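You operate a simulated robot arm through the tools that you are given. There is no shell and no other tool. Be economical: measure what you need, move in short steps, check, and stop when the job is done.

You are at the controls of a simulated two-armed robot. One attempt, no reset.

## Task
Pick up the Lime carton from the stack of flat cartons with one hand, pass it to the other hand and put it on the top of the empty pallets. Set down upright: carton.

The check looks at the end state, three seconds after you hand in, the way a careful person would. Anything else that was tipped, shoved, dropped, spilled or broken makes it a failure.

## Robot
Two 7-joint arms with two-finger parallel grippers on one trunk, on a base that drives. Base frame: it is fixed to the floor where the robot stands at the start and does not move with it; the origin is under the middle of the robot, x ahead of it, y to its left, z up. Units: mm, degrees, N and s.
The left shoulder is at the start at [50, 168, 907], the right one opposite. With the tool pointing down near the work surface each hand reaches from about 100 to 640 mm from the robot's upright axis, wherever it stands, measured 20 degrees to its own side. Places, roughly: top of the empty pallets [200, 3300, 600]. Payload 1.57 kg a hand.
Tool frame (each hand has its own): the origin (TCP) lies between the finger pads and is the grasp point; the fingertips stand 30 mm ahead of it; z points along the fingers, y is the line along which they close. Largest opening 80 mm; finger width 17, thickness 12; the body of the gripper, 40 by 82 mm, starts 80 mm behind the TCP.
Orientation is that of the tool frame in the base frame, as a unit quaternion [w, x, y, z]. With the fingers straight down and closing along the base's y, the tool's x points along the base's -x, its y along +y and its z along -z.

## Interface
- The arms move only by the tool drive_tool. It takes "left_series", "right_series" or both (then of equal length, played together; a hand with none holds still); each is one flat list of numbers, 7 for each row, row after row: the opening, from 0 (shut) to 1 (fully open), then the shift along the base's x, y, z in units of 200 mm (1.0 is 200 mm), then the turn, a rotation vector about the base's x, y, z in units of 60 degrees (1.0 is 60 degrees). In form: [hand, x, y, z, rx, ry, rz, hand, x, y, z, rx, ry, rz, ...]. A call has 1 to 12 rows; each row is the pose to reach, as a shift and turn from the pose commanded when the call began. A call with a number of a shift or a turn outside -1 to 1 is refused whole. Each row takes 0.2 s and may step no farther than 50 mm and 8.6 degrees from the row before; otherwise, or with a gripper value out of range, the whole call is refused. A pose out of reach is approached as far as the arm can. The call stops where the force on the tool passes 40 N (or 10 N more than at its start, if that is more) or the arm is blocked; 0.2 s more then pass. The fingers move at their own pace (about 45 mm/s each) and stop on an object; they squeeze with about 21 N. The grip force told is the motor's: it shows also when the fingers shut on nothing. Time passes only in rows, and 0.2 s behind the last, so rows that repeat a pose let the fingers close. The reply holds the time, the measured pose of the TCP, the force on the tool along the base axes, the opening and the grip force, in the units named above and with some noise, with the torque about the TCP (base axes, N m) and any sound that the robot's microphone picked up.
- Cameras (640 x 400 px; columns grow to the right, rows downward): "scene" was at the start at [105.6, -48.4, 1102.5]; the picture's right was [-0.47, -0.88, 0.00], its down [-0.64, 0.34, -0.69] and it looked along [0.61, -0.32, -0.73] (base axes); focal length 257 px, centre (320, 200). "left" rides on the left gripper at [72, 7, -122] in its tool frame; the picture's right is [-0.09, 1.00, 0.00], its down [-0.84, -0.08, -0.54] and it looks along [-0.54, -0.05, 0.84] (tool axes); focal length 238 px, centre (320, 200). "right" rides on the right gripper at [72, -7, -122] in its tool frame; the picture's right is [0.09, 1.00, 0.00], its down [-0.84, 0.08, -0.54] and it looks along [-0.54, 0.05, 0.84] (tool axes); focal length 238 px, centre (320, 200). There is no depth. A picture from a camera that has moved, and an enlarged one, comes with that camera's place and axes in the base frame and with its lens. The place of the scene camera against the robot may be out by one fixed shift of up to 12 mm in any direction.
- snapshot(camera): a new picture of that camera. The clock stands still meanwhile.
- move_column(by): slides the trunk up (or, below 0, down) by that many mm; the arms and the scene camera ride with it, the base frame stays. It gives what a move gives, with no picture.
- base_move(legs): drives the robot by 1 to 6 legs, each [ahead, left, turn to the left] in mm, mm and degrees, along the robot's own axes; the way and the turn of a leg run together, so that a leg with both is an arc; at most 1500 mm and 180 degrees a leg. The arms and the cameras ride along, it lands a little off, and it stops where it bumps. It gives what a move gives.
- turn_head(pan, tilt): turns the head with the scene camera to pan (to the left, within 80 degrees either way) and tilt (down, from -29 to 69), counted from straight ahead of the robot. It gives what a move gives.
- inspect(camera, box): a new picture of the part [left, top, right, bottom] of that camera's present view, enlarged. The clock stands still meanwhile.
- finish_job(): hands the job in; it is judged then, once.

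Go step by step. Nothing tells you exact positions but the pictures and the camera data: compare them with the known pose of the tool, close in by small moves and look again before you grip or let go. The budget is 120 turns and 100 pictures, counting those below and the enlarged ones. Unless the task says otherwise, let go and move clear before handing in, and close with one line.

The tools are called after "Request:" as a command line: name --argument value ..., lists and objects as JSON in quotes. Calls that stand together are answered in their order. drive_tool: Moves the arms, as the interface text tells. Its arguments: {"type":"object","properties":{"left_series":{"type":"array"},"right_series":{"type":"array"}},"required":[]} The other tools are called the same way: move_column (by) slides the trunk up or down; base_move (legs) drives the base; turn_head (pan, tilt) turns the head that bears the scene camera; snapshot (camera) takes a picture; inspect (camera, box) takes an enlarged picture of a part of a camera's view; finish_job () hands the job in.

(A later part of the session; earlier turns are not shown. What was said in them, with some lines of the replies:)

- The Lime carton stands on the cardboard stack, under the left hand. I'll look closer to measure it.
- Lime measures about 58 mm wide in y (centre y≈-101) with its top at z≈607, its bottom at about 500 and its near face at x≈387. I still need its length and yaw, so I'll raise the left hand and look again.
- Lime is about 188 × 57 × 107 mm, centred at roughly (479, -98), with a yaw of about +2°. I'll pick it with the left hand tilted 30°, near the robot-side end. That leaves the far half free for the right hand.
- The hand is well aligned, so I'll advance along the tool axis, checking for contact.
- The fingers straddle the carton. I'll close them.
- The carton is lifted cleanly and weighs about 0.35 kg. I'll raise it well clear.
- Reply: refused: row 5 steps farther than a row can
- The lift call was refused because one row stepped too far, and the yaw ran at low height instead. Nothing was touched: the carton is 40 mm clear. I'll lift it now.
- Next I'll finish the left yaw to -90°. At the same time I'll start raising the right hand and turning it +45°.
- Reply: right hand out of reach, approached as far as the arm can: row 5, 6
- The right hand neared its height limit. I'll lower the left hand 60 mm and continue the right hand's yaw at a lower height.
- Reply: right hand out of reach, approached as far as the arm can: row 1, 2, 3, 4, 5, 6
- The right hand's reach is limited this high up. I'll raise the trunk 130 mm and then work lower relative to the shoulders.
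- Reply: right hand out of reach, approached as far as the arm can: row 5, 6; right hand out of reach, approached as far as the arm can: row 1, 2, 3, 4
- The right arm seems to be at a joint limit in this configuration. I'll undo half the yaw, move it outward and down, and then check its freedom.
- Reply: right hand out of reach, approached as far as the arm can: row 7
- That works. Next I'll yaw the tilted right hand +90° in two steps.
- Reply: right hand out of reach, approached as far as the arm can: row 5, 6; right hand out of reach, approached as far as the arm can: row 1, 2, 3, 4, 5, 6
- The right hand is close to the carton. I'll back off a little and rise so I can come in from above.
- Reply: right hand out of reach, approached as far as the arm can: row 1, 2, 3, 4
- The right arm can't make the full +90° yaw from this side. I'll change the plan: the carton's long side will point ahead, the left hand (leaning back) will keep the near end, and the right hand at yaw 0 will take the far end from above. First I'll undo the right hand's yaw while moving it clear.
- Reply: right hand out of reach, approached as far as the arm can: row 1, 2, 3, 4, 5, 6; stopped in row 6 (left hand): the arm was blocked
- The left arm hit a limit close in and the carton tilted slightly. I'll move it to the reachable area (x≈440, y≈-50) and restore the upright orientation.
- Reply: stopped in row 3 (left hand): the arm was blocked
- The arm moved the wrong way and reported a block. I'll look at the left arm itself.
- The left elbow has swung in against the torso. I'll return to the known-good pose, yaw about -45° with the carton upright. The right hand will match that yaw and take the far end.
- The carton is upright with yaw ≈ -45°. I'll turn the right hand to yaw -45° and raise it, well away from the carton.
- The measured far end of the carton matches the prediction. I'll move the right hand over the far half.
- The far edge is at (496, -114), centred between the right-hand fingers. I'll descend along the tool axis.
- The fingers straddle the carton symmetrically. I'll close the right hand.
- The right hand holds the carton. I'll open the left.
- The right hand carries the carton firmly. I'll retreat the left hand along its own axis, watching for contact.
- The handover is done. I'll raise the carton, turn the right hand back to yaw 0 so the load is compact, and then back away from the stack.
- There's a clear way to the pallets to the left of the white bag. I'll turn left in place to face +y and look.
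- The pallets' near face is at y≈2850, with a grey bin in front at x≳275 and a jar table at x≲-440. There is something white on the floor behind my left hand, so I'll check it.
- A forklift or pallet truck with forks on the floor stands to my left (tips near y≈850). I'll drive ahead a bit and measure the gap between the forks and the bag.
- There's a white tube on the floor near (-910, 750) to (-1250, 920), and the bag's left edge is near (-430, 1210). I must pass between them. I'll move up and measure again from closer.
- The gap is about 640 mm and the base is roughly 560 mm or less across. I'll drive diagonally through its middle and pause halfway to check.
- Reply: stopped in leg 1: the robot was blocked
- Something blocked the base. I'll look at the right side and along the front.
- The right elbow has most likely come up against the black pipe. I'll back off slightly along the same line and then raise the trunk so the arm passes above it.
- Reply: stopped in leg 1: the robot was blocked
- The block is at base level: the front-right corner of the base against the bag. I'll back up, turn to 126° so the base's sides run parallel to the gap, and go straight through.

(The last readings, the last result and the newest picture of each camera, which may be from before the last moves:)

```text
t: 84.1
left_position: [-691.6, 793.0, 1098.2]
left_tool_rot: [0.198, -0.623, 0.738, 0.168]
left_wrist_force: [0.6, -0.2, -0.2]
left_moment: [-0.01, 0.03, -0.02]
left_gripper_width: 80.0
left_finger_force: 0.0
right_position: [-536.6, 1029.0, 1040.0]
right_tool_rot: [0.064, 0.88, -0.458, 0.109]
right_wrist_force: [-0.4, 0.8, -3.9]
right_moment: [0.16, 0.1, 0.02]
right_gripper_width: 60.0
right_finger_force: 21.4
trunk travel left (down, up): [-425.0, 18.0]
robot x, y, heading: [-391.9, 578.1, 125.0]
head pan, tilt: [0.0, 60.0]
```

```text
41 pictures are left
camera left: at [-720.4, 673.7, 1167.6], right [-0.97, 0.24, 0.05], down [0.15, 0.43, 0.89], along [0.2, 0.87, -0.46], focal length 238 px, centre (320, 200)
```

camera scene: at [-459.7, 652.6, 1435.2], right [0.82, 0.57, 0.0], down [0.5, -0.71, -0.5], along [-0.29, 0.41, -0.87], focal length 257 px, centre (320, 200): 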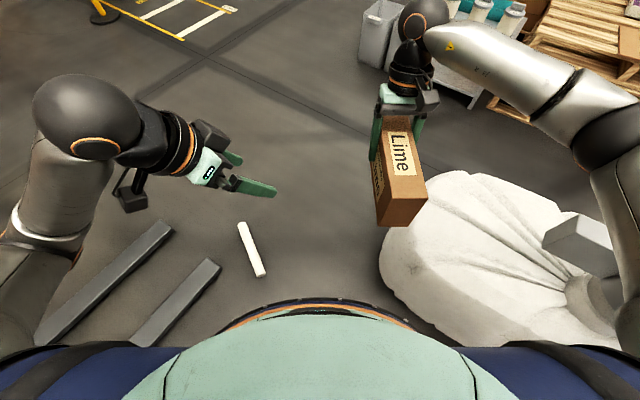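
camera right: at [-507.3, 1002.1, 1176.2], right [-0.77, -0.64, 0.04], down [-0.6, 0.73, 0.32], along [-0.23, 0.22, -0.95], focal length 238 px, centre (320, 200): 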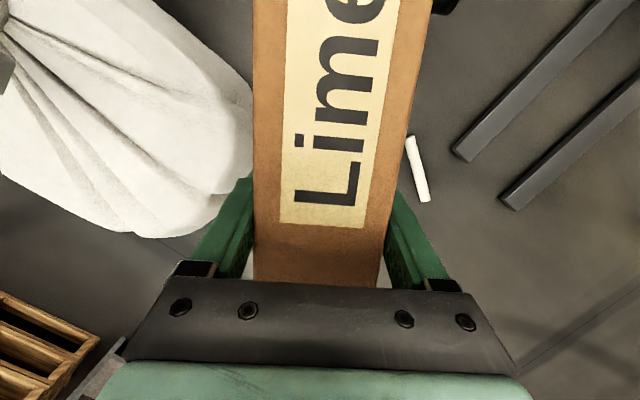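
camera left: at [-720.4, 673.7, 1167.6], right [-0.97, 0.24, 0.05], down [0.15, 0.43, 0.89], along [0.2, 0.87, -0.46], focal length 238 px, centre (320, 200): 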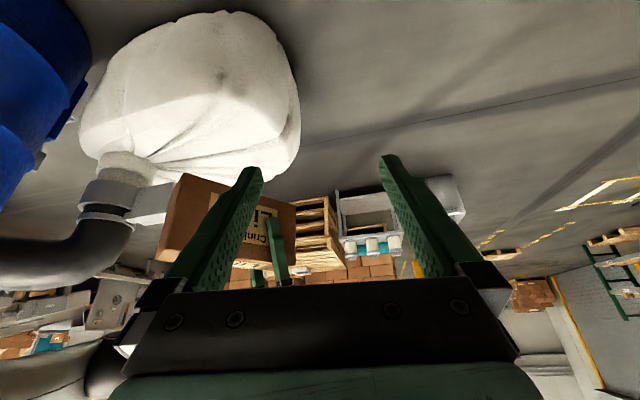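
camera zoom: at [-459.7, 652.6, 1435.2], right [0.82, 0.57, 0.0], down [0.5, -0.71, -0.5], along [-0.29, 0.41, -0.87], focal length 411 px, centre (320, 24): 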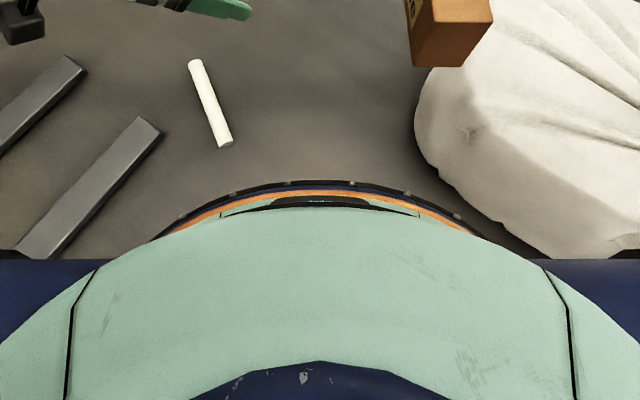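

I need the true footprint of the base before trying the gap. I'll turn the free left hand so its camera looks back down at the base.

Request:
drive_tool --left_series '[1, 0, 0, 0, 0, 0, 0.125, 1, 0, 0, 0, 0, 0, 0.25, 1, 0, 0, 0, 0, 0, 0.375, 1, 0, 0, 0, 0, 0, 0.5, 1, 0, 0, 0, 0, 0, 0.625, 1, 0, 0, 0, 0, 0, 0.75]'

Request:
drive_tool --left_series '[1, 0, 0, 0, -0.115, -0.08, 0, 1, 0, 0, 0, -0.23, -0.16, 0, 1, 0, 0, 0, -0.345, -0.24, 0, 1, 0, 0, 0, -0.46, -0.32, 0, 1, 0, 0, 0, -0.57, -0.4, 0, 1, 0, 0, 0, -0.68, -0.48, 0, 1, 0, 0, 0, -0.79, -0.555, 0]'

Request:
snapshot --camera "left"

```text
t: 85.5
left_position: [-691.8, 795.3, 1097.2]
left_tool_rot: [-0.118, 0.859, -0.442, -0.231]
left_wrist_force: [1.0, 0.0, 0.2]
left_moment: [-0.01, -0.02, -0.02]
left_gripper_width: 80.1
left_finger_force: 0.1
right_position: [-536.1, 1029.6, 1040.7]
right_tool_rot: [0.064, 0.88, -0.458, 0.108]
right_wrist_force: [0.4, -0.1, -4.0]
right_moment: [0.15, 0.11, 0.0]
right_gripper_width: 59.7
right_finger_force: 20.9
trunk travel left (down, up): [-425.0, 18.0]
robot x, y, heading: [-391.9, 574.0, 125.0]
head pan, tilt: [0.0, 60.0]
```

```text
t: 87.1
left_position: [-692.1, 794.1, 1098.8]
left_tool_rot: [0.114, 0.862, -0.446, 0.214]
left_wrist_force: [-0.2, 0.4, 0.0]
left_moment: [-0.02, 0.0, 0.03]
left_gripper_width: 80.3
left_finger_force: 0.1
right_position: [-534.9, 1029.7, 1040.5]
right_tool_rot: [0.064, 0.88, -0.457, 0.109]
right_wrist_force: [0.0, -0.7, -4.1]
right_moment: [0.14, 0.12, 0.01]
right_gripper_width: 59.6
right_finger_force: 21.4
trunk travel left (down, up): [-425.0, 18.0]
robot x, y, heading: [-393.5, 577.6, 125.2]
head pan, tilt: [0.0, 60.0]
```

```text
40 pictures are left
camera left: at [-694.9, 785.6, 1239.3], right [-0.86, -0.51, -0.04], down [-0.51, 0.86, 0.08], along [-0.01, 0.09, -1.0], focal length 238 px, centre (320, 200)
```

left: 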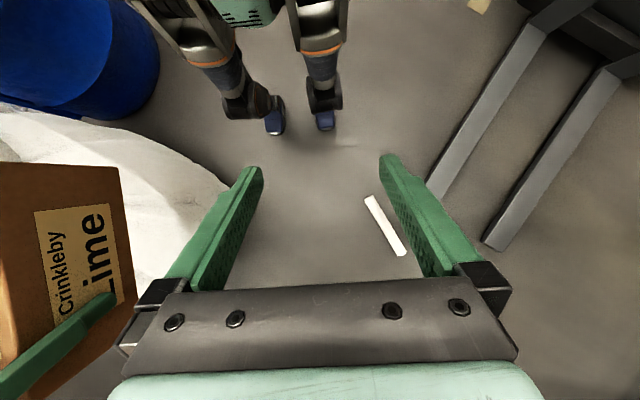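

The robot actually stands on narrow legs, so it was the right knee that touched the bag. With this heading there's ample room on both sides, so I'll drive straight through.

Request:
base_move --legs '[[400, 25, 0], [420, 0, 0]]'

Request:
snapshot --camera "left"

```text
t: 89.0
left_position: [-901.9, 1016.7, 1095.7]
left_tool_rot: [0.113, 0.864, -0.442, 0.215]
left_wrist_force: [-0.6, 0.3, -0.5]
left_moment: [-0.03, -0.04, -0.01]
left_gripper_width: 80.1
left_finger_force: 0.0
right_position: [-747.0, 1253.5, 1037.5]
right_tool_rot: [0.062, 0.882, -0.454, 0.113]
right_wrist_force: [-0.1, -0.1, -3.9]
right_moment: [0.13, 0.05, -0.01]
right_gripper_width: 59.8
right_finger_force: 21.1
trunk travel left (down, up): [-425.0, 18.0]
robot x, y, heading: [-598.3, 803.2, 125.8]
head pan, tilt: [0.0, 60.0]
stopped in leg 1: the robot was blocked; the commanded pose is now the measured one
```

```text
39 pictures are left
camera left: at [-904.5, 1007.3, 1238.1], right [-0.86, -0.52, -0.04], down [-0.52, 0.85, 0.08], along [-0.01, 0.09, -1.0], focal length 238 px, centre (320, 200)
```

left: 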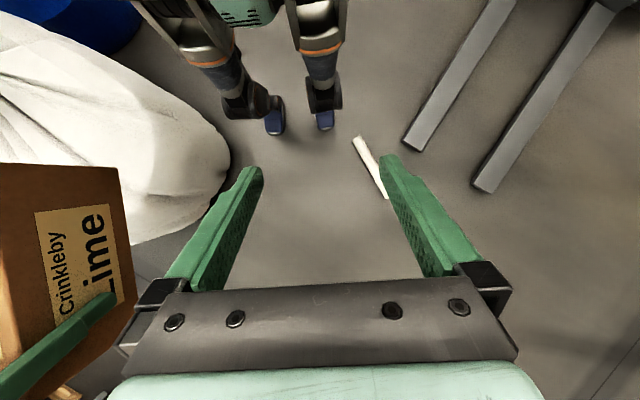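

It's still blocked, so the bag's collision outline must reach further than it looks. I'll slide parallel to the tube, away from the bag, in a small test step.

Request:
base_move --legs '[[75, 60, 0]]'

Request:
snapshot --camera "left"

```text
t: 89.9
left_position: [-923.0, 1022.9, 1096.9]
left_tool_rot: [0.112, 0.863, -0.443, 0.214]
left_wrist_force: [-0.4, 0.2, -1.1]
left_moment: [-0.01, 0.01, 0.04]
left_gripper_width: 80.1
left_finger_force: 0.1
right_position: [-767.9, 1260.3, 1036.4]
right_tool_rot: [0.063, 0.881, -0.455, 0.113]
right_wrist_force: [-0.2, 0.6, -4.4]
right_moment: [0.15, 0.07, -0.03]
right_gripper_width: 59.9
right_finger_force: 21.2
trunk travel left (down, up): [-425.0, 18.0]
robot x, y, heading: [-620.7, 811.9, 125.7]
head pan, tilt: [0.0, 60.0]
stopped in leg 1: the robot was blocked; the commanded pose is now the measured one
```

```text
38 pictures are left
camera left: at [-926.4, 1014.2, 1238.5], right [-0.86, -0.51, -0.04], down [-0.52, 0.85, 0.09], along [-0.01, 0.09, -1.0], focal length 238 px, centre (320, 200)
```

left: 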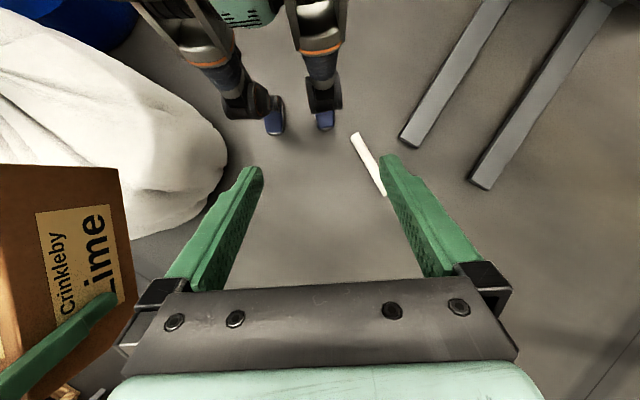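

Request:
base_move --legs '[[-25, 40, 0]]'

Request:
snapshot --camera "left"

```text
t: 90.9
left_position: [-938.7, 978.7, 1097.3]
left_tool_rot: [0.112, 0.863, -0.444, 0.213]
left_wrist_force: [0.2, 0.3, 0.5]
left_moment: [0.03, -0.01, 0.02]
left_gripper_width: 80.2
left_finger_force: 0.1
right_position: [-786.2, 1217.4, 1039.3]
right_tool_rot: [0.062, 0.882, -0.454, 0.113]
right_wrist_force: [-0.1, -0.5, -3.3]
right_moment: [0.13, 0.1, 0.04]
right_gripper_width: 60.0
right_finger_force: 21.0
trunk travel left (down, up): [-425.0, 18.0]
robot x, y, heading: [-640.5, 762.4, 125.9]
head pan, tilt: [0.0, 60.0]
```

```text
37 pictures are left
camera left: at [-942.0, 969.5, 1239.4], right [-0.86, -0.51, -0.04], down [-0.52, 0.85, 0.09], along [-0.01, 0.09, -1.0], focal length 238 px, centre (320, 200)
```

left: 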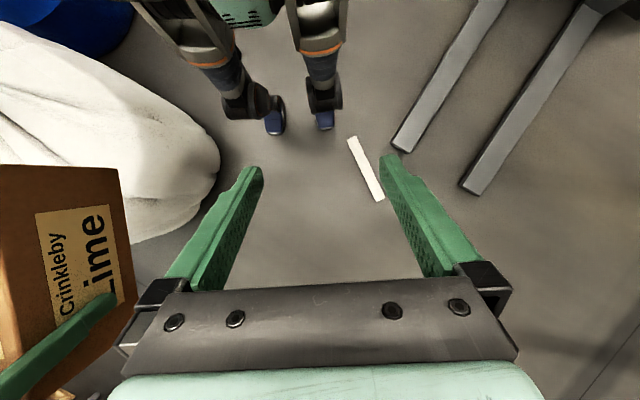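

The bag, not the tube, is the blocker, and the tube hasn't moved. I'll turn back to about 90° so the feet stay farther from the tube, then slip around the bag corner in small steps.

Request:
base_move --legs '[[0, 0, -36], [55, 60, 0]]'

Request:
snapshot --camera "left"

```text
t: 93.8
left_position: [-818.9, 1169.1, 1097.6]
left_tool_rot: [0.172, 0.688, -0.685, 0.168]
left_wrist_force: [0.0, 0.1, -1.5]
left_moment: [-0.01, -0.01, 0.03]
left_gripper_width: 79.9
left_finger_force: 0.1
right_position: [-555.6, 1274.0, 1038.6]
right_tool_rot: [0.094, 0.702, -0.701, 0.087]
right_wrist_force: [0.2, -0.5, -3.6]
right_moment: [0.19, -0.03, 0.0]
right_gripper_width: 60.0
right_finger_force: 20.7
trunk travel left (down, up): [-425.0, 18.0]
robot x, y, heading: [-700.8, 821.7, 90.6]
head pan, tilt: [0.0, 60.0]
```

```text
36 pictures are left
camera left: at [-827.0, 1162.2, 1239.1], right [-1.0, 0.08, -0.04], down [0.07, 0.99, 0.09], along [0.04, 0.08, -1.0], focal length 238 px, centre (320, 200)
```

left: 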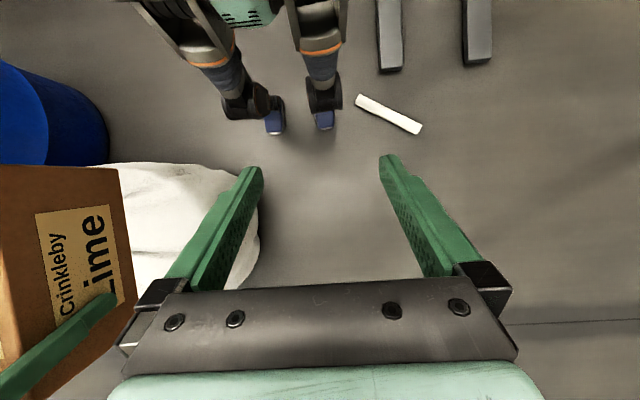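

Request:
base_move --legs '[[120, 15, 0]]'

```text
t: 95.0
left_position: [-836.5, 1286.6, 1096.4]
left_tool_rot: [0.172, 0.688, -0.684, 0.17]
left_wrist_force: [-0.8, 0.1, -0.5]
left_moment: [-0.03, 0.0, -0.02]
left_gripper_width: 80.0
left_finger_force: 0.0
right_position: [-572.9, 1390.4, 1036.6]
right_tool_rot: [-0.094, -0.701, 0.701, -0.088]
right_wrist_force: [-0.4, 0.6, -3.3]
right_moment: [0.18, -0.03, -0.02]
right_gripper_width: 59.8
right_finger_force: 21.2
trunk travel left (down, up): [-425.0, 18.0]
robot x, y, heading: [-712.0, 939.3, 90.3]
head pan, tilt: [0.0, 60.0]
```

It moved freely. I'll continue forward and left, past the bag.

Request:
base_move --legs '[[150, 100, 0], [150, 60, 0]]'

Request:
snapshot --camera "left"

```text
t: 97.6
left_position: [-998.7, 1590.4, 1097.1]
left_tool_rot: [0.173, 0.687, -0.685, 0.169]
left_wrist_force: [0.7, 0.5, 0.0]
left_moment: [-0.02, 0.01, 0.01]
left_gripper_width: 79.8
left_finger_force: 0.1
right_position: [-734.4, 1694.5, 1037.7]
right_tool_rot: [-0.094, -0.7, 0.702, -0.087]
right_wrist_force: [0.4, 0.5, -4.2]
right_moment: [0.14, -0.03, 0.02]
right_gripper_width: 60.0
right_finger_force: 20.9
trunk travel left (down, up): [-425.0, 18.0]
robot x, y, heading: [-878.0, 1238.3, 90.1]
head pan, tilt: [0.0, 60.0]
```

```text
35 pictures are left
camera left: at [-1005.9, 1584.3, 1239.0], right [-1.0, 0.08, -0.04], down [0.08, 0.99, 0.09], along [0.05, 0.08, -1.0], focal length 238 px, centre (320, 200)
```

left: 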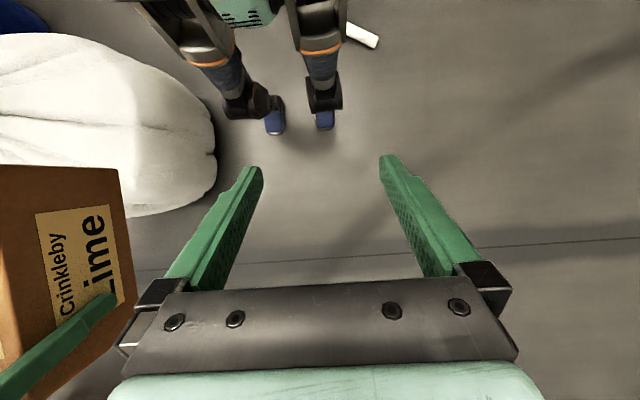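

I'm through the gap and the tube is untouched. Next I'll drive forward past the bag to y≈2080.

Request:
base_move --legs '[[840, 0, 0], [0, -500, 0]]'

Request:
turn_head --pan -20 --tilt 35

Request:
snapshot --camera "scene"

```text
t: 106.6
left_position: [-494.6, 2428.8, 1097.7]
left_tool_rot: [-0.173, -0.682, 0.69, -0.168]
left_wrist_force: [0.8, -0.3, 0.4]
left_moment: [-0.01, -0.01, -0.01]
left_gripper_width: 79.8
left_finger_force: 0.1
right_position: [-228.2, 2529.1, 1038.7]
right_tool_rot: [-0.095, -0.695, 0.707, -0.087]
right_wrist_force: [-0.3, 0.5, -3.5]
right_moment: [0.18, 0.01, 0.03]
right_gripper_width: 60.1
right_finger_force: 21.1
trunk travel left (down, up): [-425.0, 18.0]
robot x, y, heading: [-380.1, 2077.1, 89.6]
head pan, tilt: [0.0, 60.0]
```

```text
t: 107.5
left_position: [-494.6, 2428.8, 1097.5]
left_tool_rot: [-0.174, -0.683, 0.689, -0.169]
left_wrist_force: [-0.1, 0.5, 0.1]
left_moment: [-0.01, 0.04, 0.01]
left_gripper_width: 80.0
left_finger_force: 0.1
right_position: [-227.8, 2529.0, 1038.0]
right_tool_rot: [-0.095, -0.696, 0.707, -0.087]
right_wrist_force: [-0.4, -0.1, -3.5]
right_moment: [0.17, -0.01, 0.01]
right_gripper_width: 60.0
right_finger_force: 21.2
trunk travel left (down, up): [-425.0, 18.0]
robot x, y, heading: [-379.7, 2078.6, 89.4]
head pan, tilt: [-20.0, 35.0]
```

```text
34 pictures are left
camera scene: at [-352.7, 2190.1, 1469.4], right [0.94, -0.35, 0.0], down [-0.2, -0.54, -0.82], along [0.29, 0.77, -0.57], focal length 257 px, centre (320, 200)
```

scene: 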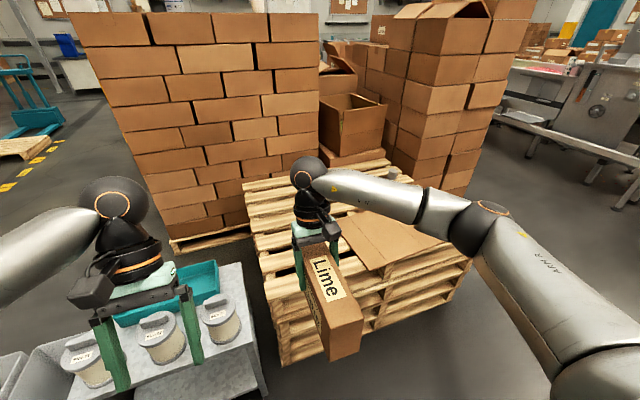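

The pallet top is free on the left (x -300 to 130), and the flat sheet begins at x≈140. I'll move right to x≈-130 and forward partway, then take a closer look.

Request:
base_move --legs '[[0, -250, 0], [240, 0, 0.4]]'

Request:
turn_head --pan -5 --tilt 50

Request:
snapshot --camera "scene"

Request:
snapshot --camera "right"

```text
t: 111.7
left_position: [-243.5, 2665.6, 1097.5]
left_tool_rot: [-0.173, -0.684, 0.688, -0.168]
left_wrist_force: [-0.7, 0.5, 0.2]
left_moment: [0.01, 0.0, 0.01]
left_gripper_width: 80.0
left_finger_force: 0.1
right_position: [22.4, 2767.1, 1037.3]
right_tool_rot: [-0.095, -0.697, 0.705, -0.088]
right_wrist_force: [0.2, 0.0, -4.6]
right_moment: [0.15, 0.06, -0.01]
right_gripper_width: 59.7
right_finger_force: 20.7
trunk travel left (down, up): [-425.0, 18.0]
robot x, y, heading: [-126.7, 2313.2, 89.7]
head pan, tilt: [-20.0, 35.0]
```

```text
t: 112.5
left_position: [-242.0, 2665.3, 1097.2]
left_tool_rot: [-0.172, -0.684, 0.688, -0.169]
left_wrist_force: [0.5, -0.2, 0.5]
left_moment: [0.02, -0.01, -0.01]
left_gripper_width: 80.2
left_finger_force: 0.0
right_position: [21.2, 2768.0, 1036.5]
right_tool_rot: [-0.095, -0.697, 0.705, -0.088]
right_wrist_force: [0.5, 0.3, -4.0]
right_moment: [0.17, 0.0, 0.03]
right_gripper_width: 59.9
right_finger_force: 20.7
trunk travel left (down, up): [-425.0, 18.0]
robot x, y, heading: [-126.6, 2313.8, 90.0]
head pan, tilt: [-5.0, 50.0]
```

```text
33 pictures are left
camera scene: at [-124.2, 2421.8, 1447.8], right [1.0, -0.09, 0.0], down [-0.07, -0.76, -0.64], along [0.06, 0.64, -0.77], focal length 257 px, centre (320, 200)
```

scene: 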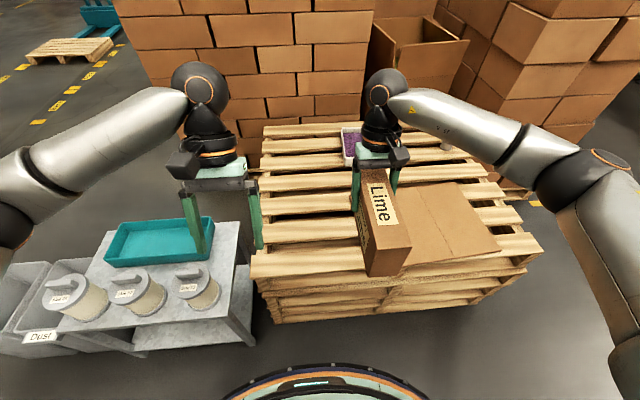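

```text
32 pictures are left
camera right: at [29.1, 2729.0, 1174.3], right [-1.0, -0.08, 0.03], down [-0.06, 0.95, 0.31], along [-0.05, 0.31, -0.95], focal length 238 px, centre (320, 200)
```

right: 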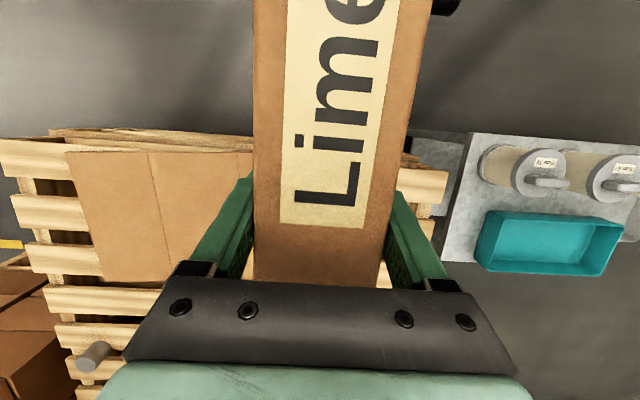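

Request:
inspect --camera "scene" --box '[230, 110, 550, 330]'

```text
1.82 times, centred on (390, 220) of scene
camera zoom: at [-124.2, 2421.8, 1447.8], right [1.0, -0.09, 0.0], down [-0.07, -0.76, -0.64], along [0.06, 0.64, -0.77], focal length 467 px, centre (193, 164)
```

zoom: 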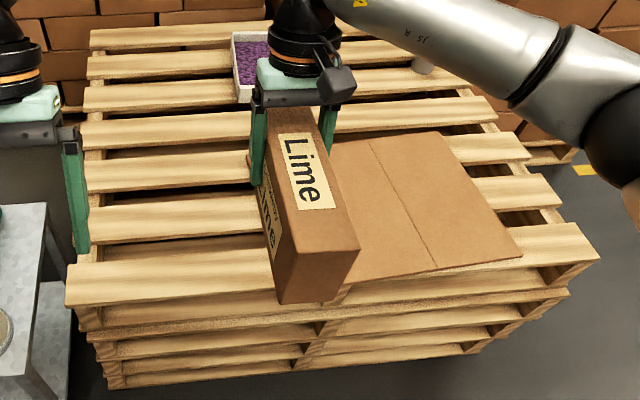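

The slats run along x, with tops at y≈2823–2895 and 2942–3034. The carton centred at about (20, 2940) will rest on both, clear of the sheet (x>190). I'll drive 130 mm closer and lower the trunk.

Request:
base_move --legs '[[130, 0, 0]]'

Request:
move_column --by -220

Request:
snapshot --camera "scene"

Request:
snapshot --camera "left"

```text
t: 113.7
left_position: [-240.9, 2798.7, 1097.8]
left_tool_rot: [-0.174, -0.684, 0.688, -0.169]
left_wrist_force: [0.1, 0.7, 0.1]
left_moment: [0.02, 0.02, 0.0]
left_gripper_width: 79.9
left_finger_force: 0.1
right_position: [23.1, 2899.0, 1037.5]
right_tool_rot: [-0.095, -0.697, 0.705, -0.089]
right_wrist_force: [-0.2, 0.5, -3.7]
right_moment: [0.15, 0.0, 0.02]
right_gripper_width: 60.0
right_finger_force: 21.0
trunk travel left (down, up): [-425.0, 18.0]
robot x, y, heading: [-126.7, 2447.3, 89.7]
head pan, tilt: [-5.0, 50.0]
```

```text
t: 116.1
left_position: [-240.8, 2796.3, 878.3]
left_tool_rot: [-0.173, -0.684, 0.689, -0.168]
left_wrist_force: [0.2, 0.0, -0.6]
left_moment: [0.0, 0.0, 0.04]
left_gripper_width: 80.0
left_finger_force: 0.0
right_position: [24.5, 2898.0, 818.0]
right_tool_rot: [-0.095, -0.697, 0.705, -0.088]
right_wrist_force: [1.2, 0.4, -3.1]
right_moment: [0.17, 0.03, -0.04]
right_gripper_width: 59.7
right_finger_force: 20.8
trunk travel left (down, up): [-205.0, 238.0]
robot x, y, heading: [-126.8, 2449.7, 89.6]
head pan, tilt: [-5.0, 50.0]
```

```text
30 pictures are left
camera scene: at [-123.3, 2552.9, 1227.8], right [1.0, -0.09, 0.0], down [-0.07, -0.76, -0.64], along [0.06, 0.64, -0.77], focal length 257 px, centre (320, 200)
```

scene: 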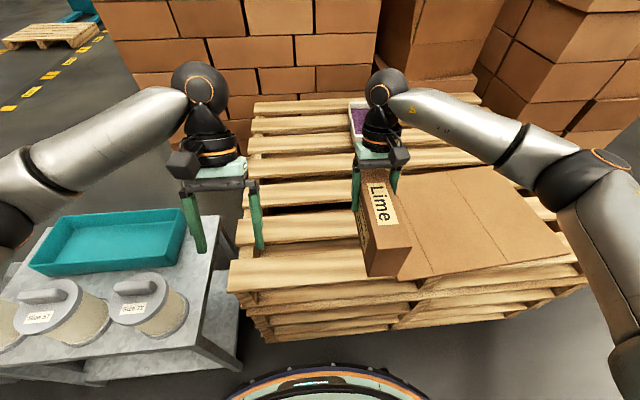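

```text
29 pictures are left
camera left: at [-249.4, 2790.0, 1019.4], right [-1.0, 0.09, -0.04], down [0.09, 0.99, 0.09], along [0.05, 0.08, -1.0], focal length 238 px, centre (320, 200)
```

left: 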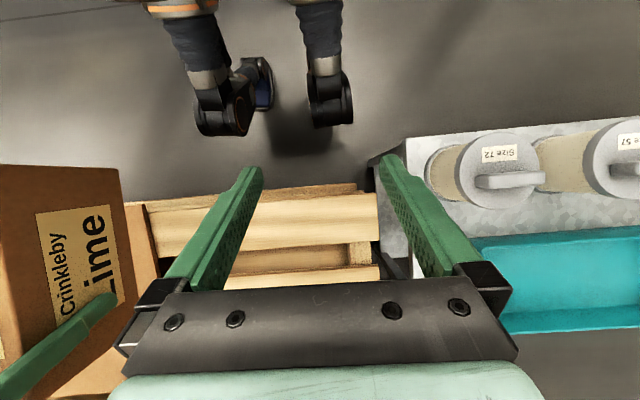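

The left hand is clear of the jars. I'll extend the right hand over the target and lower it to just above the slats.

Request:
drive_tool --right_series '[0, 0, 0.16, 0, 0, 0, 0, 0, 0, 0.32, 0, 0, 0, 0, 0, 0, 0.485, 0, 0, 0, 0, 0, 0, 0.485, -0.2, 0, 0, 0, 0, 0, 0.485, -0.4, 0, 0, 0, 0, 0, 0.485, -0.55, 0, 0, 0]'

Request:
snapshot --camera "left"

Request:
inspect --camera "scene" --box '[230, 80, 550, 330]'

```text
t: 117.5
left_position: [-242.0, 2797.7, 877.5]
left_tool_rot: [-0.172, -0.684, 0.689, -0.168]
left_wrist_force: [0.2, 0.1, -0.2]
left_moment: [0.03, -0.01, 0.04]
left_gripper_width: 80.0
left_finger_force: 0.1
right_position: [24.8, 2994.0, 707.5]
right_tool_rot: [-0.094, -0.697, 0.705, -0.088]
right_wrist_force: [-0.9, -0.6, -3.3]
right_moment: [0.18, 0.05, 0.01]
right_gripper_width: 59.6
right_finger_force: 20.8
trunk travel left (down, up): [-205.0, 238.0]
robot x, y, heading: [-127.3, 2448.2, 89.6]
head pan, tilt: [-5.0, 50.0]
```

```text
28 pictures are left
camera left: at [-249.5, 2790.2, 1019.3], right [-1.0, 0.09, -0.04], down [0.09, 0.99, 0.09], along [0.05, 0.08, -1.0], focal length 238 px, centre (320, 200)
```

left: 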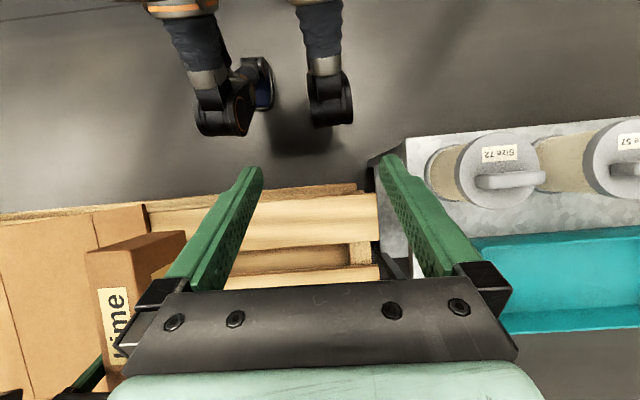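

```text
1.60 times, centred on (390, 205) of scene
camera zoom: at [-123.4, 2553.2, 1227.7], right [1.0, -0.09, 0.0], down [-0.07, -0.76, -0.64], along [0.06, 0.64, -0.77], focal length 411 px, centre (208, 192)
```

zoom: 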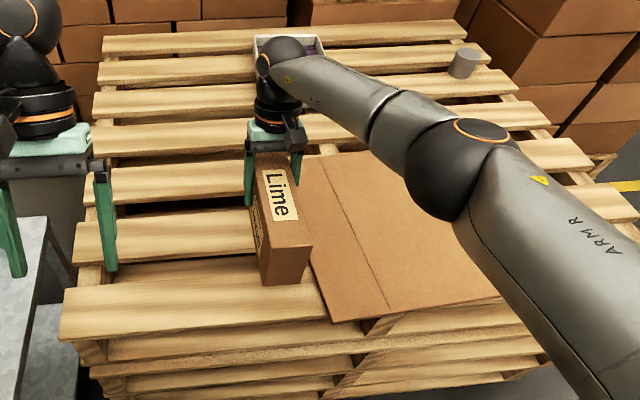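

The sheet's left edge runs about 35 mm from the carton, so I'll shift 25 mm left for margin and lower slowly.

Request:
drive_tool --right_series '[0, -0.06, 0, 0, 0, 0, 0, 0, -0.125, 0, -0.04, 0, 0, 0, 0, -0.125, 0, -0.08, 0, 0, 0, 0, -0.125, 0, -0.12, 0, 0, 0, 0, -0.125, 0, -0.16, 0, 0, 0, 0, -0.125, 0, -0.185, 0, 0, 0]'

Request:
inspect --camera "scene" --box '[310, 130, 450, 290]'

```text
t: 118.9
left_position: [-242.9, 2796.9, 877.9]
left_tool_rot: [-0.173, -0.684, 0.689, -0.168]
left_wrist_force: [0.5, -0.2, -0.2]
left_moment: [0.01, 0.0, -0.01]
left_gripper_width: 80.0
left_finger_force: 0.1
right_position: [-0.4, 2991.4, 672.5]
right_tool_rot: [-0.095, -0.697, 0.705, -0.087]
right_wrist_force: [-0.2, 0.8, -3.8]
right_moment: [0.21, 0.02, -0.02]
right_gripper_width: 59.9
right_finger_force: 20.8
right hand out of reach, approached as far as the arm can: row 5, 6
trunk travel left (down, up): [-205.0, 238.0]
robot x, y, heading: [-128.5, 2447.1, 89.7]
head pan, tilt: [-5.0, 50.0]
```

```text
2.50 times, centred on (380, 210) of scene
camera zoom: at [-123.4, 2553.1, 1227.7], right [1.0, -0.09, 0.0], down [-0.07, -0.76, -0.64], along [0.06, 0.64, -0.77], focal length 642 px, centre (170, 175)
```

zoom: 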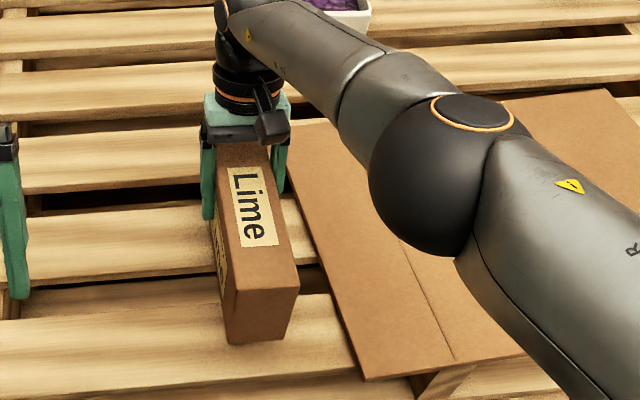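

The arm is at its reach limit just above the surface. I'll raise the hand a little, lower the trunk 50 mm, and then finish with the arm.

Request:
drive_tool --right_series '[0, 0, 0.005, 0.1, 0, 0, 0, 0, 0, 0.01, 0.25, 0, 0, 0]'

Request:
move_column --by -50

Request:
drive_tool --right_series '[0, 0, 0, -0.01, 0, 0, 0, 0, 0, 0, -0.02, 0, 0, 0, 0, 0, 0, -0.03, 0, 0, 0]'

```text
t: 119.5
left_position: [-242.6, 2795.6, 878.1]
left_tool_rot: [-0.173, -0.684, 0.689, -0.168]
left_wrist_force: [1.0, 0.8, 0.8]
left_moment: [-0.01, 0.0, 0.01]
left_gripper_width: 80.3
left_finger_force: 0.1
right_position: [-1.7, 2992.6, 722.6]
right_tool_rot: [-0.094, -0.697, 0.705, -0.088]
right_wrist_force: [0.2, 0.6, -2.7]
right_moment: [0.18, 0.01, 0.02]
right_gripper_width: 59.8
right_finger_force: 21.2
trunk travel left (down, up): [-205.0, 238.0]
robot x, y, heading: [-123.8, 2441.6, 89.6]
head pan, tilt: [-5.0, 50.0]
```

```text
t: 120.4
left_position: [-241.7, 2796.7, 826.3]
left_tool_rot: [-0.172, -0.684, 0.689, -0.168]
left_wrist_force: [0.7, 0.3, 0.1]
left_moment: [0.01, -0.01, 0.03]
left_gripper_width: 79.9
left_finger_force: 0.0
right_position: [-1.8, 2992.2, 672.2]
right_tool_rot: [-0.095, -0.697, 0.705, -0.088]
right_wrist_force: [-0.8, 0.1, -2.7]
right_moment: [0.17, 0.01, -0.04]
right_gripper_width: 60.1
right_finger_force: 21.0
trunk travel left (down, up): [-155.0, 288.0]
robot x, y, heading: [-125.0, 2446.9, 89.5]
head pan, tilt: [-5.0, 50.0]
```

```text
t: 121.2
left_position: [-241.8, 2796.6, 828.2]
left_tool_rot: [-0.172, -0.684, 0.689, -0.168]
left_wrist_force: [0.6, 0.4, 0.1]
left_moment: [0.01, 0.0, -0.01]
left_gripper_width: 80.4
left_finger_force: 0.0
right_position: [-1.2, 2991.5, 664.7]
right_tool_rot: [-0.095, -0.697, 0.705, -0.088]
right_wrist_force: [-0.1, -0.2, -3.8]
right_moment: [0.2, 0.03, 0.0]
right_gripper_width: 59.8
right_finger_force: 20.8
trunk travel left (down, up): [-155.0, 288.0]
robot x, y, heading: [-127.7, 2449.3, 90.0]
head pan, tilt: [-5.0, 50.0]
```

No contact at z 665 yet. I'll keep lowering in 2 mm steps.

Request:
drive_tool --right_series '[0, 0, 0, -0.01, 0, 0, 0, 0, 0, 0, -0.02, 0, 0, 0, 0, 0, 0, -0.03, 0, 0, 0]'

Request:
snapshot --camera "left"

```text
t: 122.0
left_position: [-241.3, 2796.6, 827.9]
left_tool_rot: [-0.173, -0.684, 0.688, -0.169]
left_wrist_force: [0.7, 0.4, 0.2]
left_moment: [0.04, -0.04, 0.02]
left_gripper_width: 80.0
left_finger_force: 0.0
right_position: [-1.4, 2993.0, 658.6]
right_tool_rot: [-0.095, -0.697, 0.706, -0.087]
right_wrist_force: [0.1, -0.4, -3.1]
right_moment: [0.17, 0.02, 0.01]
right_gripper_width: 60.2
right_finger_force: 21.2
trunk travel left (down, up): [-155.0, 288.0]
robot x, y, heading: [-124.0, 2449.1, 89.5]
head pan, tilt: [-5.0, 50.0]
```

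```text
25 pictures are left
camera left: at [-249.4, 2790.1, 969.3], right [-1.0, 0.09, -0.04], down [0.09, 0.99, 0.09], along [0.05, 0.08, -1.0], focal length 238 px, centre (320, 200)
```

left: 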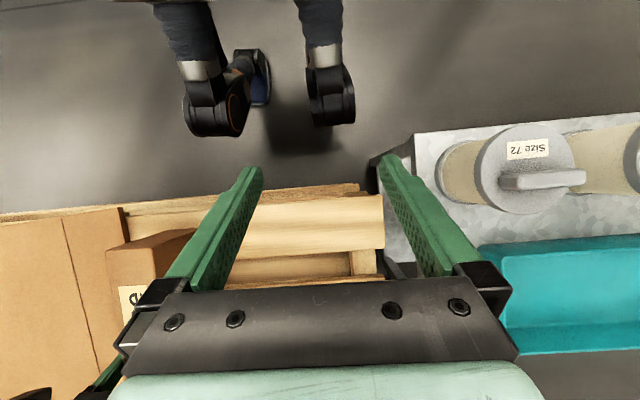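

Request:
drive_tool --right_series '[0, 0, 0, -0.01, 0, 0, 0, 0, 0, 0, -0.02, 0, 0, 0, 0, 0, 0, -0.03, 0, 0, 0, 0, 0, 0, -0.04, 0, 0, 0]'

Request:
inspect --camera "scene" --box '[300, 120, 420, 270]'

```text
t: 123.0
left_position: [-242.4, 2797.0, 828.7]
left_tool_rot: [-0.173, -0.684, 0.689, -0.168]
left_wrist_force: [-0.1, -0.1, -0.2]
left_moment: [-0.03, 0.0, 0.01]
left_gripper_width: 80.2
left_finger_force: 0.0
right_position: [-1.6, 2993.2, 651.4]
right_tool_rot: [-0.094, -0.697, 0.705, -0.088]
right_wrist_force: [-0.3, 0.0, -3.6]
right_moment: [0.16, -0.01, 0.0]
right_gripper_width: 60.1
right_finger_force: 21.2
trunk travel left (down, up): [-155.0, 288.0]
robot x, y, heading: [-124.0, 2445.8, 89.6]
head pan, tilt: [-5.0, 50.0]
```

```text
2.67 times, centred on (360, 195) of scene
camera zoom: at [-123.3, 2553.0, 1177.7], right [1.0, -0.09, 0.0], down [-0.07, -0.76, -0.64], along [0.06, 0.64, -0.77], focal length 685 px, centre (213, 213)
```

zoom: 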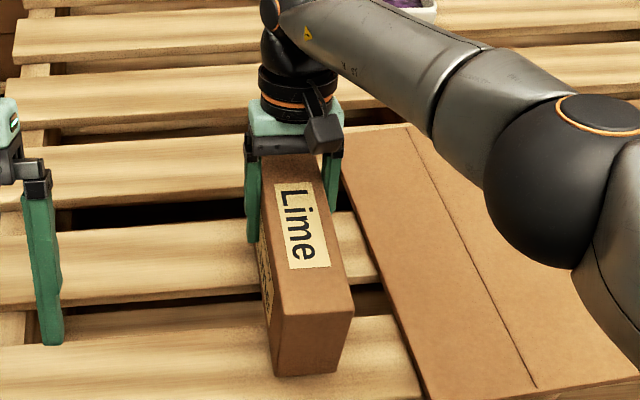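

Request:
drive_tool --right_series '[0, 0, 0, -0.01, 0, 0, 0, 0, 0, 0, -0.02, 0, 0, 0, 0, 0, 0, -0.03, 0, 0, 0, 0, 0, 0, -0.04, 0, 0, 0, 0, 0, 0, -0.05, 0, 0, 0]'

Request:
snapshot --camera "right"

```text
t: 124.2
left_position: [-241.7, 2796.8, 827.7]
left_tool_rot: [-0.172, -0.683, 0.689, -0.167]
left_wrist_force: [0.0, -0.5, 0.1]
left_moment: [-0.04, -0.01, 0.01]
left_gripper_width: 80.0
left_finger_force: 0.0
right_position: [-2.6, 2992.5, 643.8]
right_tool_rot: [-0.093, -0.698, 0.705, -0.086]
right_wrist_force: [-1.9, 2.1, 18.3]
right_moment: [0.08, -0.48, -0.1]
right_gripper_width: 59.6
right_finger_force: 21.0
trunk travel left (down, up): [-155.0, 288.0]
robot x, y, heading: [-121.4, 2446.8, 89.5]
head pan, tilt: [-5.0, 50.0]
```

```text
23 pictures are left
camera right: at [4.8, 2954.0, 779.6], right [-1.0, -0.08, 0.03], down [-0.06, 0.95, 0.32], along [-0.05, 0.31, -0.95], focal length 238 px, centre (320, 200)
```

right: 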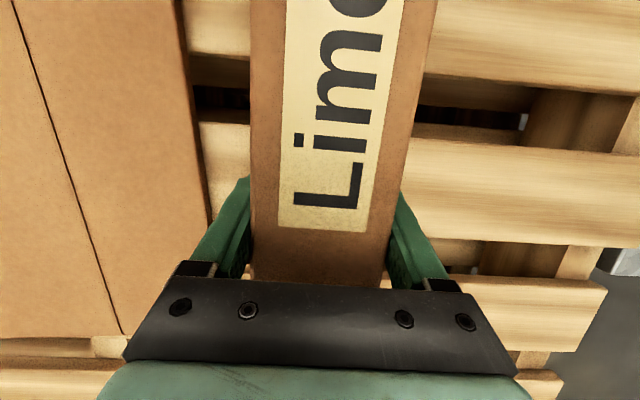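

The carton is down on the slats, with contact force of about 20 N. I'll ease up 1 mm and open the fingers.

Request:
drive_tool --right_series '[0, 0, 0, 0.004, 0, 0, 0, 0.2, 0, 0, 0.005, 0, 0, 0, 0.5, 0, 0, 0.005, 0, 0, 0, 1, 0, 0, 0.005, 0, 0, 0, 1, 0, 0, 0.005, 0, 0, 0, 1, 0, 0, 0.005, 0, 0, 0]'

Request:
snapshot --camera "right"

```text
t: 125.6
left_position: [-241.6, 2797.8, 828.6]
left_tool_rot: [-0.173, -0.684, 0.689, -0.169]
left_wrist_force: [-0.9, 0.2, 0.7]
left_moment: [0.01, 0.02, -0.01]
left_gripper_width: 80.0
left_finger_force: 0.1
right_position: [-2.4, 2992.4, 641.4]
right_tool_rot: [-0.094, -0.697, 0.705, -0.088]
right_wrist_force: [-0.7, -0.1, -0.5]
right_moment: [-0.01, -0.02, 0.02]
right_gripper_width: 80.0
right_finger_force: 0.2
trunk travel left (down, up): [-155.0, 288.0]
robot x, y, heading: [-124.8, 2448.4, 89.7]
head pan, tilt: [-5.0, 50.0]
```

```text
22 pictures are left
camera right: at [5.3, 2953.5, 778.3], right [-1.0, -0.08, 0.03], down [-0.06, 0.95, 0.31], along [-0.05, 0.31, -0.95], focal length 238 px, centre (320, 200)
```

right: 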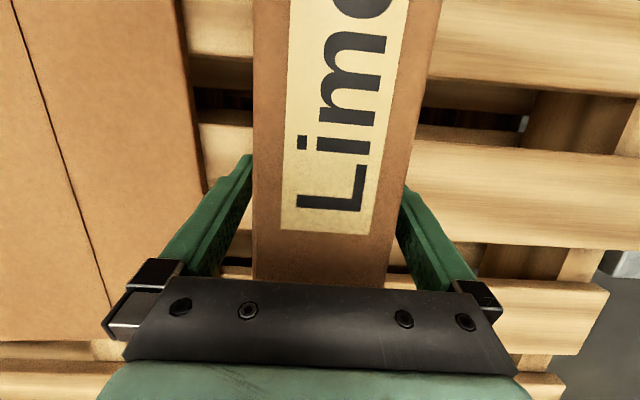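

Released. I'll retreat the right hand straight up.

Request:
drive_tool --right_series '[1, 0, 0.01, 0.1, 0, 0, 0, 1, 0, 0.02, 0.25, 0, 0, 0, 1, 0, 0.02, 0.4, 0, 0, 0, 1, 0, 0.02, 0.6, 0, 0, 0, 1, 0, 0, 0.8, 0, 0, 0]'

Request:
move_column --by 100

Request:
base_move --legs '[[-250, 0, 0]]'

Request:
snapshot --camera "scene"

Request:
snapshot --camera "right"

```text
t: 126.8
left_position: [-242.2, 2796.6, 828.1]
left_tool_rot: [-0.174, -0.683, 0.689, -0.168]
left_wrist_force: [-1.4, -0.2, 0.2]
left_moment: [0.0, -0.03, -0.04]
left_gripper_width: 80.0
left_finger_force: 0.0
right_position: [-2.1, 2990.1, 806.1]
right_tool_rot: [-0.095, -0.697, 0.705, -0.088]
right_wrist_force: [-0.3, 0.1, 0.8]
right_moment: [-0.01, -0.03, 0.01]
right_gripper_width: 79.8
right_finger_force: 0.0
trunk travel left (down, up): [-155.0, 288.0]
robot x, y, heading: [-125.1, 2446.2, 89.7]
head pan, tilt: [-5.0, 50.0]
```

```text
t: 128.1
left_position: [-241.9, 2795.5, 928.4]
left_tool_rot: [-0.173, -0.684, 0.689, -0.168]
left_wrist_force: [-0.2, -0.2, 0.3]
left_moment: [0.0, 0.01, -0.02]
left_gripper_width: 80.1
left_finger_force: 0.0
right_position: [-2.3, 2990.6, 904.3]
right_tool_rot: [-0.095, -0.697, 0.706, -0.087]
right_wrist_force: [0.2, -0.1, -0.7]
right_moment: [0.03, 0.0, 0.05]
right_gripper_width: 80.1
right_finger_force: 0.1
trunk travel left (down, up): [-255.0, 188.0]
robot x, y, heading: [-127.1, 2449.3, 89.4]
head pan, tilt: [-5.0, 50.0]
```

```text
t: 129.9
left_position: [-242.7, 2545.6, 927.1]
left_tool_rot: [-0.172, -0.684, 0.688, -0.168]
left_wrist_force: [0.5, 0.4, 0.3]
left_moment: [0.01, 0.0, 0.02]
left_gripper_width: 79.9
left_finger_force: 0.0
right_position: [-3.8, 2739.3, 903.2]
right_tool_rot: [-0.095, -0.697, 0.705, -0.088]
right_wrist_force: [-0.9, 0.1, 0.9]
right_moment: [0.02, -0.01, 0.0]
right_gripper_width: 79.9
right_finger_force: 0.0
trunk travel left (down, up): [-255.0, 188.0]
robot x, y, heading: [-125.6, 2195.0, 89.4]
head pan, tilt: [-5.0, 50.0]
```

```text
21 pictures are left
camera scene: at [-125.1, 2301.7, 1277.8], right [1.0, -0.09, 0.0], down [-0.07, -0.76, -0.64], along [0.06, 0.64, -0.77], focal length 257 px, centre (320, 200)
```

scene: 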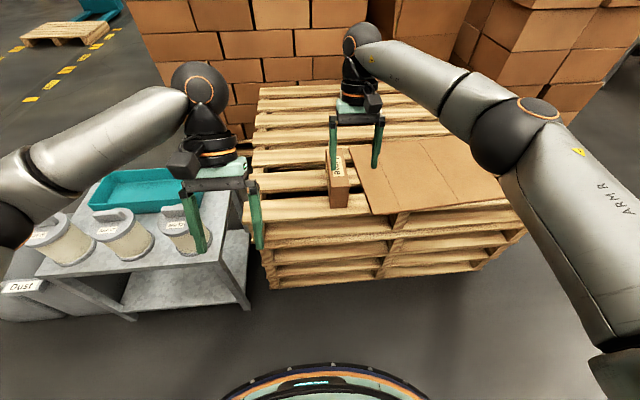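

```text
20 pictures are left
camera right: at [2.7, 2700.8, 1040.9], right [-1.0, -0.08, 0.03], down [-0.06, 0.95, 0.31], along [-0.05, 0.31, -0.95], focal length 238 px, centre (320, 200)
```

right: 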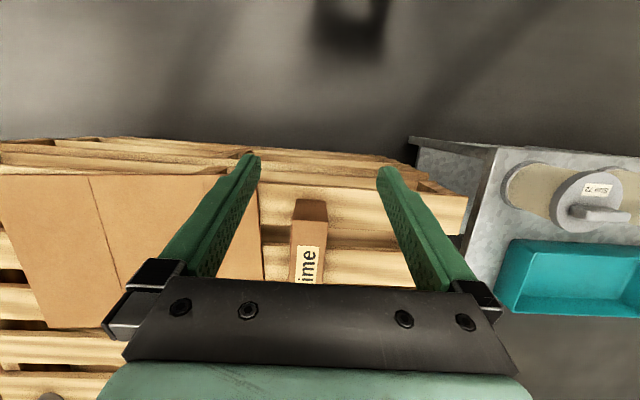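

The Lime carton stands upright on the pallet, resting on two slats, and both hands are empty and clear. The sheet, jars and bin look undisturbed, so I'm handing in.

Request:
finish_job

```text
The job is handed in.
```

The Lime carton was picked up with the left hand, passed to the right, and set down upright on top of the empty pallets. On the way, the base was blocked several times beside the white bag on the floor. The bag looked unmoved afterwards.
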